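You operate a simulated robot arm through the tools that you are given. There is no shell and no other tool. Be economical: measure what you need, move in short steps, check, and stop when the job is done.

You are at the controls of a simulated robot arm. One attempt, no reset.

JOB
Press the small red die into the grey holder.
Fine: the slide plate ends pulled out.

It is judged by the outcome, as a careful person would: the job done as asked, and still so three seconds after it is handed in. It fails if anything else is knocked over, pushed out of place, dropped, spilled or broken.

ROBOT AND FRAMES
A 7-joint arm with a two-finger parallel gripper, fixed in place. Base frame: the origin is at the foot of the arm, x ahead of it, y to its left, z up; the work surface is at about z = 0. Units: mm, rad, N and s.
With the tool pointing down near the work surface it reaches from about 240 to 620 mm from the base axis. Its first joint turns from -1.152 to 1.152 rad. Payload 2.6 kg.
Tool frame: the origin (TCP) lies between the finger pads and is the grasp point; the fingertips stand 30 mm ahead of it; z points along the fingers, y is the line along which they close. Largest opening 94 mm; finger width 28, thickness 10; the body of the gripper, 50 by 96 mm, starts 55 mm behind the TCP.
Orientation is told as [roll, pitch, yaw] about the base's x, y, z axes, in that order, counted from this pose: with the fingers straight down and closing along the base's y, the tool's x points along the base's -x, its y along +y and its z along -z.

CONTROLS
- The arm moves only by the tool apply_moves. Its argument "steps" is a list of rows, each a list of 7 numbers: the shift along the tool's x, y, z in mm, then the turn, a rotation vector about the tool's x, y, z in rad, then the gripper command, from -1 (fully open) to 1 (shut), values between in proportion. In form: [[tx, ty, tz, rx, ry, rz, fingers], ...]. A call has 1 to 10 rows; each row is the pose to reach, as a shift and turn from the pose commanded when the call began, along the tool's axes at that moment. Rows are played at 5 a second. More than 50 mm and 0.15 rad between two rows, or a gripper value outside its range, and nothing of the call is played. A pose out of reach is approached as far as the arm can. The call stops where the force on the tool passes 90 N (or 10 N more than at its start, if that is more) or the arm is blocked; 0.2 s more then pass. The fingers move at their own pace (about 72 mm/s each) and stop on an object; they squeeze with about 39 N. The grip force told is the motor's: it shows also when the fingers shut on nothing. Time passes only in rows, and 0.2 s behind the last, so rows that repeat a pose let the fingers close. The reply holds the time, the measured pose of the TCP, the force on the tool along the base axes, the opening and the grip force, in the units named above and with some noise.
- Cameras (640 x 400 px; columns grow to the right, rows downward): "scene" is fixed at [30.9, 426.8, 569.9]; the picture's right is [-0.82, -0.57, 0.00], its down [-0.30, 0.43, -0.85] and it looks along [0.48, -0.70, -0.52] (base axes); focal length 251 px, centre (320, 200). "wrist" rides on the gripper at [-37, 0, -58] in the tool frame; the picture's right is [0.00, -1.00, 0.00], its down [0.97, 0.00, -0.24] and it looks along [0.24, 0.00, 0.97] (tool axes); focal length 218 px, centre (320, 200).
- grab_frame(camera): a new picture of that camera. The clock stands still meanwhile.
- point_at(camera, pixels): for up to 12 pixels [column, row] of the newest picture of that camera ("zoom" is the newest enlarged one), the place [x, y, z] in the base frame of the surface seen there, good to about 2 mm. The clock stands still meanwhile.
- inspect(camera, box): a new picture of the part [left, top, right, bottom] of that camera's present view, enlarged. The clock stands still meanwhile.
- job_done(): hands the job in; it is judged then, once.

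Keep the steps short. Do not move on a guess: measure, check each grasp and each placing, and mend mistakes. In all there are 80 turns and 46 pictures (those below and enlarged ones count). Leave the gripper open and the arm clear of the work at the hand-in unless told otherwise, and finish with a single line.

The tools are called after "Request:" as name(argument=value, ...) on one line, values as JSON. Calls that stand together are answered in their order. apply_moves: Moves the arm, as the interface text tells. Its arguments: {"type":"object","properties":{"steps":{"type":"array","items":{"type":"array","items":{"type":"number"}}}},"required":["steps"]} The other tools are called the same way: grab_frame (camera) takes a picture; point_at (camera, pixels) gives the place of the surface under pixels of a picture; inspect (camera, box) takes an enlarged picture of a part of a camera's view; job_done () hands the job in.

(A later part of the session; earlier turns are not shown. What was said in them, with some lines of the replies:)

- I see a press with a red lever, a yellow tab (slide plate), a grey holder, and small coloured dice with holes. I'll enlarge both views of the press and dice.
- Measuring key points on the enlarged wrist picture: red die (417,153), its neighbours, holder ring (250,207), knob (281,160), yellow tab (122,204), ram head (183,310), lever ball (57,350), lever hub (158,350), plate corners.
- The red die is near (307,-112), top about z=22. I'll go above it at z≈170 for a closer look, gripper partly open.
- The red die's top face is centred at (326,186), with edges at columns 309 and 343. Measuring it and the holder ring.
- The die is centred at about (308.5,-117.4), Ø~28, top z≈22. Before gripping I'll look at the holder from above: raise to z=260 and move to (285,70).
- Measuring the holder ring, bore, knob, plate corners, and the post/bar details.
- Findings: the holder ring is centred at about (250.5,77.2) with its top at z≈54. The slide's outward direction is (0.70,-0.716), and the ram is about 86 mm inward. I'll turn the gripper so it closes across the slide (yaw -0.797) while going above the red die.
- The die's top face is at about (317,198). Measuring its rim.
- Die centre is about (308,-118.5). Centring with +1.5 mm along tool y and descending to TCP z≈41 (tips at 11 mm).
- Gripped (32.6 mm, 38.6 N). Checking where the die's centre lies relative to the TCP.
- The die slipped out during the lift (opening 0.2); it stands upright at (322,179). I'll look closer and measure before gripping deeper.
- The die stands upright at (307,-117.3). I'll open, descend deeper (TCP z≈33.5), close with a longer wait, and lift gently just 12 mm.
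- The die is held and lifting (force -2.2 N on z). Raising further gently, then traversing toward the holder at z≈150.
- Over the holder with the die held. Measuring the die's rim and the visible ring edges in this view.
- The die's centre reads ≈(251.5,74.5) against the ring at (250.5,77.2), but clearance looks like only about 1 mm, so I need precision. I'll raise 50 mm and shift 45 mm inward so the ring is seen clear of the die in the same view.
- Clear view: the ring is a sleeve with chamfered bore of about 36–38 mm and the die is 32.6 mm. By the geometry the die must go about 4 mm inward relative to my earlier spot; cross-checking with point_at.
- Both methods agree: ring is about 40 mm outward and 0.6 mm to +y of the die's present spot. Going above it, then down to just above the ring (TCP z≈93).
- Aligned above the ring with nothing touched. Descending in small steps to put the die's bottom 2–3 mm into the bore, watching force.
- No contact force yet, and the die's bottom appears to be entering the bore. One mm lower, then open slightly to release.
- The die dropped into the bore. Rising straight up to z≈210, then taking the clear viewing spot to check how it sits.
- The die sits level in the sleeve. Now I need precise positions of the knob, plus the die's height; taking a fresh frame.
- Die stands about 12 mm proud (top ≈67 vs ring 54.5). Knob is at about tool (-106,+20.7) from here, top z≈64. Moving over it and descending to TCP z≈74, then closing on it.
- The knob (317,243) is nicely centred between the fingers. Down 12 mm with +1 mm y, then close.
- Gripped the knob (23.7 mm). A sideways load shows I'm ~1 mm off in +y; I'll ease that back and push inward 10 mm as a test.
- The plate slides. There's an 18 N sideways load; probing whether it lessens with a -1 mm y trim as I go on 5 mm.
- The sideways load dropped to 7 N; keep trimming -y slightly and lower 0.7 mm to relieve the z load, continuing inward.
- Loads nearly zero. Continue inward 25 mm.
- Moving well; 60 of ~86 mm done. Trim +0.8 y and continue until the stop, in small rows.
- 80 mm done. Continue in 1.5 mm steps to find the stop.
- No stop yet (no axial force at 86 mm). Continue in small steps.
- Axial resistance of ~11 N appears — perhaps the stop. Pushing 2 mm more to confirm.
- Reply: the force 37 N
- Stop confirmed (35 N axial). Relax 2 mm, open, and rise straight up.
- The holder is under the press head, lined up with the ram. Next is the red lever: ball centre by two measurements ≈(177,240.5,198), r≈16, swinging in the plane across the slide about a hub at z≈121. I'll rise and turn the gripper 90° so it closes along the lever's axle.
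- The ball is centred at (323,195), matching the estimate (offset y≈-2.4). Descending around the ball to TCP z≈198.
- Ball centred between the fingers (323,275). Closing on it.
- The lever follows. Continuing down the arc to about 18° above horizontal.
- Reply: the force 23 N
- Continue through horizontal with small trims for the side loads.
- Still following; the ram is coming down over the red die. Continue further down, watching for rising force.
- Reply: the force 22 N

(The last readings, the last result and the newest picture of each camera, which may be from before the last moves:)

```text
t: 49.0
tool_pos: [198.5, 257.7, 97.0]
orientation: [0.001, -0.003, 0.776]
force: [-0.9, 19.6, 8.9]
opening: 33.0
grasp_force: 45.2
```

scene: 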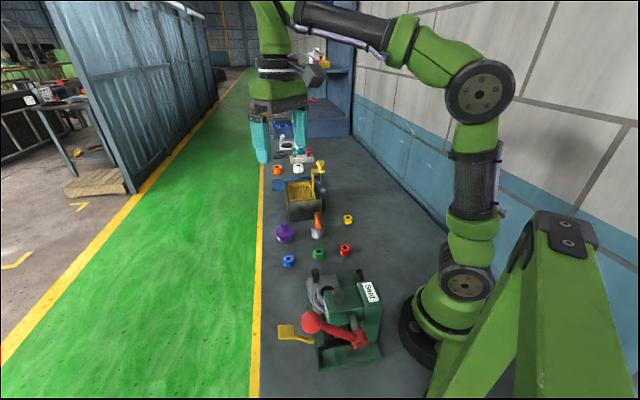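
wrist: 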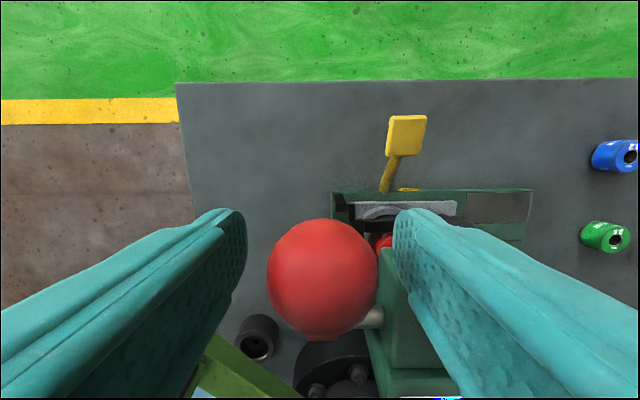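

Request:
apply_moves(steps=[[1.0, 0.7, 6.5, 0, 0, 0, 1], [3.1, 0.7, 13, 0, 0, 0, 1], [5.7, 0.7, 19.3, 0, 0, 0, 1], [5.7, 0.7, 19.3, 0, 0, 0, 1]])

Request:
inspect(camera="scene", box=[270, 240, 390, 380])

```text
t: 50.0
tool_pos: [196.3, 256.5, 80.6]
orientation: [-0.004, -0.017, 0.772]
force: [19.1, 2.0, 41.4]
opening: 33.6
grasp_force: 44.7
```

```text
2.86 times, centred on (330, 310) of scene
```

zoom: 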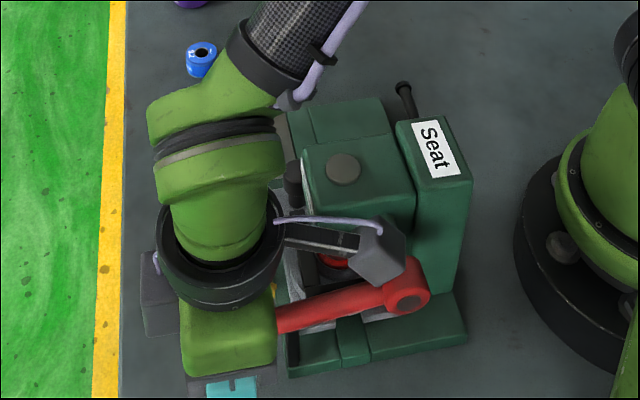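

Resistance has risen (41 N up) — ram on the die. The cap is nearly flush with the head. Pushing further down the arc in small steps.

Request:
apply_moves(steps=[[0.5, 0, 2, 0, 0, 0, 1], [1, 0, 4, 0, 0, 0, 1], [1.6, 0, 6, 0, 0, 0, 1], [2.3, 0, 8, 0, 0, 0, 1], [2.3, 0, 8, 0, 0, 0, 1]])

```text
t: 51.2
tool_pos: [198.1, 255.3, 74.1]
orientation: [-0.001, -0.019, 0.772]
force: [34.5, -3.3, 45.1]
opening: 33.5
grasp_force: 44.8
```

The lever is yielding steadily under ~45 N (seating). Continue.

Request:
apply_moves(steps=[[0, -0.8, 2, 0, 0, 0, 1], [0.7, -0.8, 4, 0, 0, 0, 1], [1.6, -0.8, 6, 0, 0, 0, 1], [2.6, -0.8, 8, 0, 0, 0, 1], [2.6, -0.8, 8, 0, 0, 0, 1]])

```text
t: 52.4
tool_pos: [197.5, 256.5, 67.7]
orientation: [0.002, -0.028, 0.773]
force: [40.2, 6.7, 46.1]
opening: 33.6
grasp_force: 44.9
```

Checking where the ball sits in the fingers now.

Request:
grab_frame(camera="wrist")

Request:
inspect(camera="scene", box=[290, 270, 390, 360])

```text
9 pictures are left
```

wrist: 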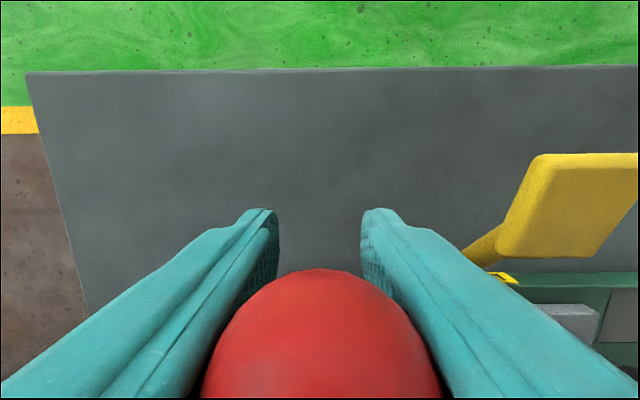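

```text
4.44 times, centred on (340, 315) of scene
```

zoom: 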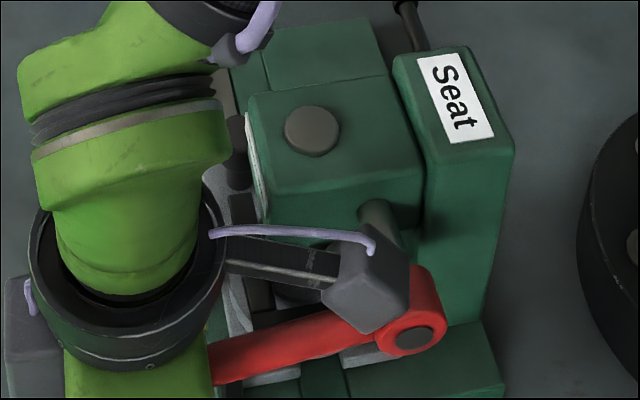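

The fingers have slipped down about 27 mm around the ball: grip friction (~45 N) isn't enough to press. I'll open, rise, then push from above with closed fingertips instead.

Request:
apply_moves(steps=[[-1, 0.8, -3, 0, 0, 0, 0], [-1, 0.8, -3, 0, 0, 0, -0.3], [-1, 0.8, -5, 0, 0, 0, -0.3], [-1, 0.8, -20, 0, 0, 0, -0.3], [-1, 0.8, -45, 0, 0, 0, -0.3], [-1, 0.8, -75, 0, 0, 0, -0.3], [-1, 0.8, -110, 0, 0, 0, -0.3], [-1, 0.8, -110, 0, 0, 0, -0.3]])

Request:
grab_frame(camera="wrist")

```text
t: 54.2
tool_pos: [190.3, 252.3, 172.2]
orientation: [0.001, 0.0, 0.773]
force: [0.4, 0.1, -0.3]
opening: 60.8
grasp_force: 0.1
```

```text
7 pictures are left
```

wrist: 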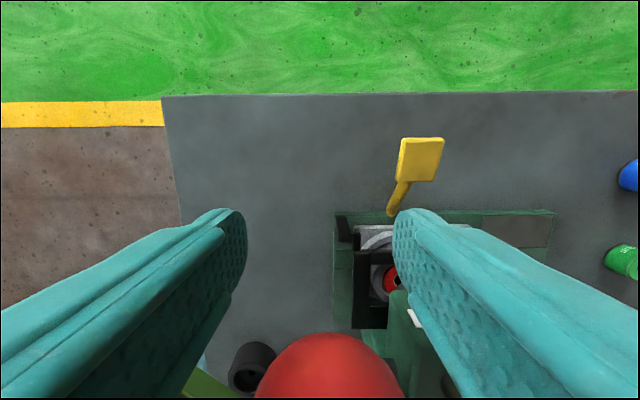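

The lever is sprung and returned up by itself — good. Checking the die's present height, visible at (388,280), along with ring at (375,262).

Request:
point_at(camera="wrist", pixels=[[389, 272], [388, 284], [391, 290], [378, 270], [375, 285], [372, 250], [372, 234], [330, 345], [330, 380]])

```text
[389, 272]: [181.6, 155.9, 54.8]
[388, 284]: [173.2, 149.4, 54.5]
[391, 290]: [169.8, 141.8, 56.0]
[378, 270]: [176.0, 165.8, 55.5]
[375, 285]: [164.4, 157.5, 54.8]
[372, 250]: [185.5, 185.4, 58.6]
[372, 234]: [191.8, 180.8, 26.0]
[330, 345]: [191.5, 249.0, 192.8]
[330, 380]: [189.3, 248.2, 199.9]
```

The die's top is at z≈54.6, flush with the ring (54.8): pressed in. Now pull the slide out: rise, go back above the knob and turn the gripper back.

Request:
apply_moves(steps=[[0, 0, -45, 0, 0, 0, -0.3], [0, 0, -90, 0, 0, 0.05, -0.3], [0, 0, -133, 0, 0, 0.15, -0.3], [8, -19, -133, 0, 0, 0.3, -0.3], [17, -39, -133, 0, 0, 0.45, -0.3], [26, -60, -133, 0, 0, 0.6, -0.3], [35, -81, -133, 0, 0, 0.75, -0.3], [44, -102, -133, 0, 0, 0.9, -0.3], [52, -121, -133, 0, 0, 1.05, -0.3], [59.4, -137.6, -133, 0, 0, 1.2, -0.3]])

Request:
apply_moves(steps=[[0, 0, 20, 0, 0, 0.13, -0.3], [0, 0, 40, 0, 0, 0.26, -0.3], [0, 0, 70, 0, 0, 0.371, -0.3], [0, 0, 70, 0, 0, 0.371, -0.3]])

Request:
grab_frame(camera="wrist")

```text
t: 56.4
tool_pos: [243.6, 109.7, 305.3]
orientation: [0.0, 0.0, -0.428]
force: [-0.3, 0.3, 0.7]
opening: 61.2
grasp_force: 0.1
```

```text
t: 57.4
tool_pos: [243.5, 111.1, 234.5]
orientation: [0.001, 0.0, -0.799]
force: [0.7, 0.6, 0.3]
opening: 61.1
grasp_force: 0.0
```

```text
6 pictures are left
```

wrist: 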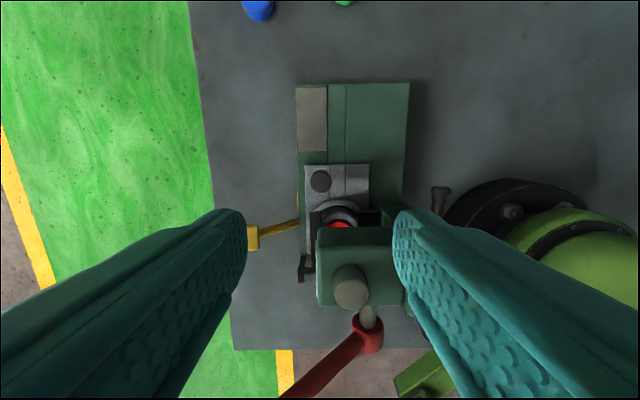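

The knob is at (320,181), ~1 mm off in x. Opening to ~42 mm and descending onto it as before, then closing.

Request:
apply_moves(steps=[[-1, 0, 40, 0, 0, 0, 0.1], [-1, 0, 80, 0, 0, 0, 0.1], [-1, 0, 115, 0, 0, 0, 0.1], [-1, 0, 140, 0, 0, 0, 0.1], [-1, 0, 155, 0, 0, 0, 0.1], [-1, 0, 161.5, 0, 0, 0, 0.1], [-1, 0, 161.5, 0, 0, 0, 1], [-1, 0, 161.5, 0, 0, 0, 1], [-1, 0, 161.5, 0, 0, 0, 1]])

Request:
apply_moves(steps=[[-2, 0, 0, 0, 0, 0, 1], [-5, 0, 0, 0, 0, 0, 1], [-9, 0, 0, 0, 0, 0, 1], [-13, 0, 0, 0, 0, 0, 1], [-13, 0, 0, 0, 0, 0, 1]])

```text
t: 59.4
tool_pos: [245.1, 108.6, 75.4]
orientation: [0.002, 0.001, -0.797]
force: [9.6, 8.1, -17.5]
opening: 23.9
grasp_force: 45.5
```

```text
t: 60.6
tool_pos: [253.4, 100.1, 72.8]
orientation: [0.0, 0.0, -0.799]
force: [-10.7, -12.2, 38.6]
opening: 23.6
grasp_force: 44.9
```

Sliding out. Trim: raise 1.5 mm, -0.8 y, and continue.

Request:
apply_moves(steps=[[0, -0.5, -1, 0, 0, 0, 1], [-5, -0.8, -1.6, 0, 0, 0, 1], [-10, -0.8, -1.6, 0, 0, 0, 1], [-15, -0.8, -1.6, 0, 0, 0, 1], [-20, -0.8, -1.6, 0, 0, 0, 1], [-20, -0.8, -1.6, 0, 0, 0, 1]])

```text
t: 62.0
tool_pos: [268.0, 86.5, 73.5]
orientation: [0.0, 0.0, -0.796]
force: [11.3, 12.4, -38.6]
opening: 23.4
grasp_force: 45.1
```

Request:
apply_moves(steps=[[0, 0.4, 0.8, 0, 0, 0, 1], [-6, 0.5, 0.8, 0, 0, 0, 1], [-12, 0.5, 0.8, 0, 0, 0, 1], [-18, 0.5, 0.8, 0, 0, 0, 1], [-24, 0.6, 0.8, 0, 0, 0, 1], [-24, 0.6, 0.8, 0, 0, 0, 1]])

```text
t: 63.4
tool_pos: [284.2, 68.9, 73.6]
orientation: [-0.001, 0.001, -0.801]
force: [-4.5, -3.1, 19.4]
opening: 23.6
grasp_force: 44.8
```

57 mm out; continue, with 24 mm more then small steps to the end.

Request:
apply_moves(steps=[[-6, 0, -0.4, 0, 0, 0, 1], [-12, 0, -0.4, 0, 0, 0, 1], [-18, 0, -0.4, 0, 0, 0, 1], [-24, 0, -0.4, 0, 0, 0, 1], [-24, 0, -0.4, 0, 0, 0, 1]])

Request:
apply_moves(steps=[[-2, 0, 0, 0, 0, 0, 1], [-4, 0, 0, 0, 0, 0, 1], [-6, 0, 0, 0, 0, 0, 1], [-6, 0, 0, 0, 0, 0, 1]])

```text
t: 64.6
tool_pos: [300.5, 52.9, 73.3]
orientation: [0.002, 0.002, -0.793]
force: [7.1, 6.0, -8.6]
opening: 23.7
grasp_force: 45.1
```

```text
t: 65.6
tool_pos: [305.0, 48.7, 73.4]
orientation: [0.002, 0.0, -0.796]
force: [11.1, 10.6, -14.2]
opening: 23.7
grasp_force: 44.6
```

Nearly at the original position; find the outer stop gently.

Request:
apply_moves(steps=[[-1, 0.5, 0.3, 0, 0, 0, 1], [-2, 0.5, 0.3, 0, 0, 0, 1], [-3, 0.5, 0.3, 0, 0, 0, 1], [-3, 0.5, 0.3, 0, 0, 0, 1]])

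```text
t: 66.6
tool_pos: [308.4, 46.0, 74.4]
orientation: [0.0, -0.001, -0.798]
force: [8.6, 6.5, -9.1]
opening: 23.9
grasp_force: 44.7
```

Request:
apply_moves(steps=[[-1, 0.3, 0.1, 0, 0, 0, 1], [-2, 0.3, 0.1, 0, 0, 0, 1], [-2, 0.3, 0.1, 0, 0, 0, 1]])

```text
t: 67.4
tool_pos: [308.2, 44.1, 74.2]
orientation: [-0.003, 0.003, -0.799]
force: [-17.7, 6.4, 34.8]
opening: 23.7
grasp_force: 45.2
```

Outer stop reached (17 N back along the slide). Relax 1.5 mm of command, open and rise, then check from the viewing spot.

Request:
apply_moves(steps=[[1, 0, -0.5, 0, 0, 0, 1], [1, 0, -0.5, 0, 0, 0, 0.1], [1, 0, -0.5, 0, 0, 0, 0.1], [1, 0, -25, 0, 0, 0, 0.1], [1, 0, -65, 0, 0, 0, 0], [1, 0, -105, 0, 0, 0, -0.3], [1, 0, -140, 0, 0, 0, -0.3], [40, -10, -140, 0, 0, 0, -0.3], [80, -20, -140, 0, 0, 0, -0.3], [106, -20, -140, 0, 0, 0, -0.3]])

Request:
grab_frame(camera="wrist")

Request:
point_at(camera="wrist", pixels=[[308, 138], [331, 138], [319, 127], [320, 151], [296, 138], [343, 138], [319, 116], [319, 162], [294, 60]])

```text
t: 69.6
tool_pos: [220.9, 107.3, 215.8]
orientation: [0.0, 0.001, -0.796]
force: [0.4, 0.2, -0.2]
opening: 61.1
grasp_force: 0.2
```

```text
5 pictures are left
```

wrist: 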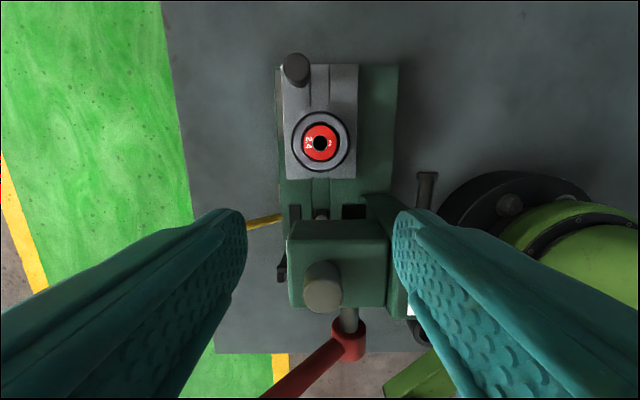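

```text
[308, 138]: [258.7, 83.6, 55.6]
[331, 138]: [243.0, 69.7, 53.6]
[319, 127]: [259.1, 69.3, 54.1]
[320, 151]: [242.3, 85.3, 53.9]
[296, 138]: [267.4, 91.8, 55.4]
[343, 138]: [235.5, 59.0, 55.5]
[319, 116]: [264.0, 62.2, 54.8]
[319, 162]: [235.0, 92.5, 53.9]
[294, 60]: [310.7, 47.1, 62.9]
```

The die's top (≈54.3) is flush with the ring (≈54.9), plate out, lever up. One close look to confirm seating.

Request:
inspect(camera="wrist", box=[280, 110, 360, 170])

Request:
point_at(camera="zoom", pixels=[[210, 180], [240, 270], [400, 160], [420, 240], [300, 150], [340, 320], [150, 220], [500, 220], [320, 60], [320, 380], [200, 120], [460, 330]])

```text
6.67 times, centred on (320, 140) of wrist
```

zoom: 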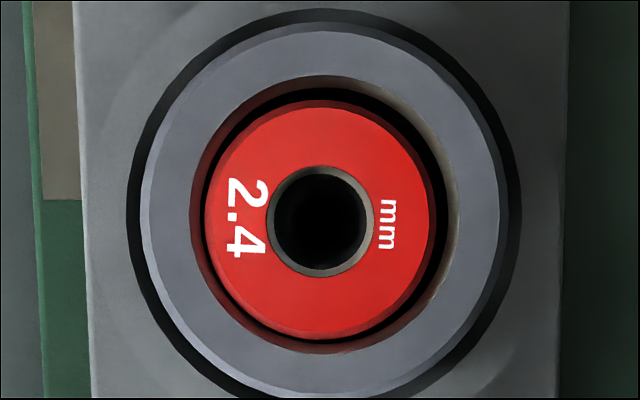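

```text
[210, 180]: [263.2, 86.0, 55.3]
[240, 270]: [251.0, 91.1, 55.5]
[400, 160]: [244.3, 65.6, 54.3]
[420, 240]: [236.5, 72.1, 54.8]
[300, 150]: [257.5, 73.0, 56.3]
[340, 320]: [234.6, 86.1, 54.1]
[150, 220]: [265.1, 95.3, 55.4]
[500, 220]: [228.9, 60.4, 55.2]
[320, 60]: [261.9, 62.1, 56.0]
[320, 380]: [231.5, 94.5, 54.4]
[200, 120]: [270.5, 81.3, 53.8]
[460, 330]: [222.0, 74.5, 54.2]
```

The die is level and flush with the ring, and the plate is out. Moving the arm up and clear, gripper open, then a last scene check.

Request:
apply_moves(steps=[[0, 0, -40, 0, 0, 0, -1], [0, 0, -85, 0, 0, 0, -1], [-20, 0, -130, 0, 0, 0, -1], [-60, 0, -160, 0, 0, 0, -1], [-100, 0, -180, 0, 0, 0, -1], [-140, 0, -190, 0, 0, 0, -1], [-140, 0, -190, 0, 0, 0, -1]])

Request:
grab_frame(camera="scene")

Request:
inspect(camera="scene", box=[260, 200, 400, 380])

```text
t: 71.2
tool_pos: [320.0, 5.9, 403.0]
orientation: [-0.001, -0.001, -0.796]
force: [0.3, 0.2, -0.2]
opening: 93.7
grasp_force: 0.1
```

```text
3 pictures are left
```

scene: 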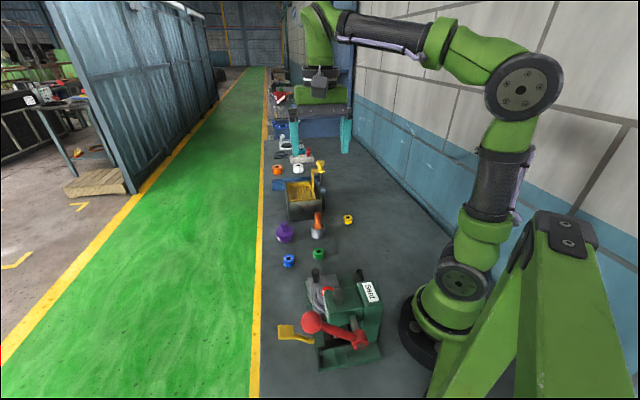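

```text
2.22 times, centred on (330, 290) of scene
```

zoom: 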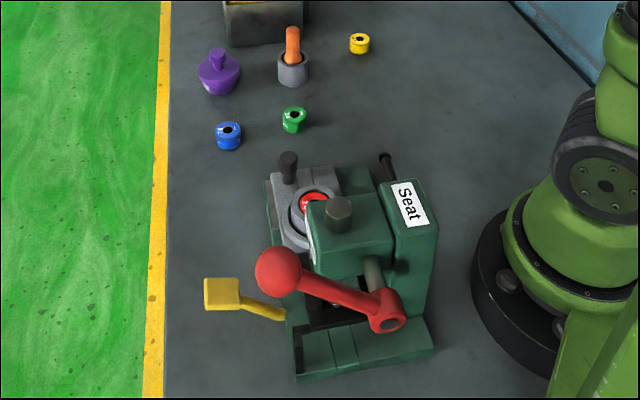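

Everything else is in place, the die is seated flush, the plate is pulled out, the lever is up and the arm is clear. Handing in.

Request:
job_done()

```text
The job is handed in.
```

The red die is pressed into the grey holder, its top level with the ring to within about 0.5 mm, and the slide plate is pulled out to its stop.
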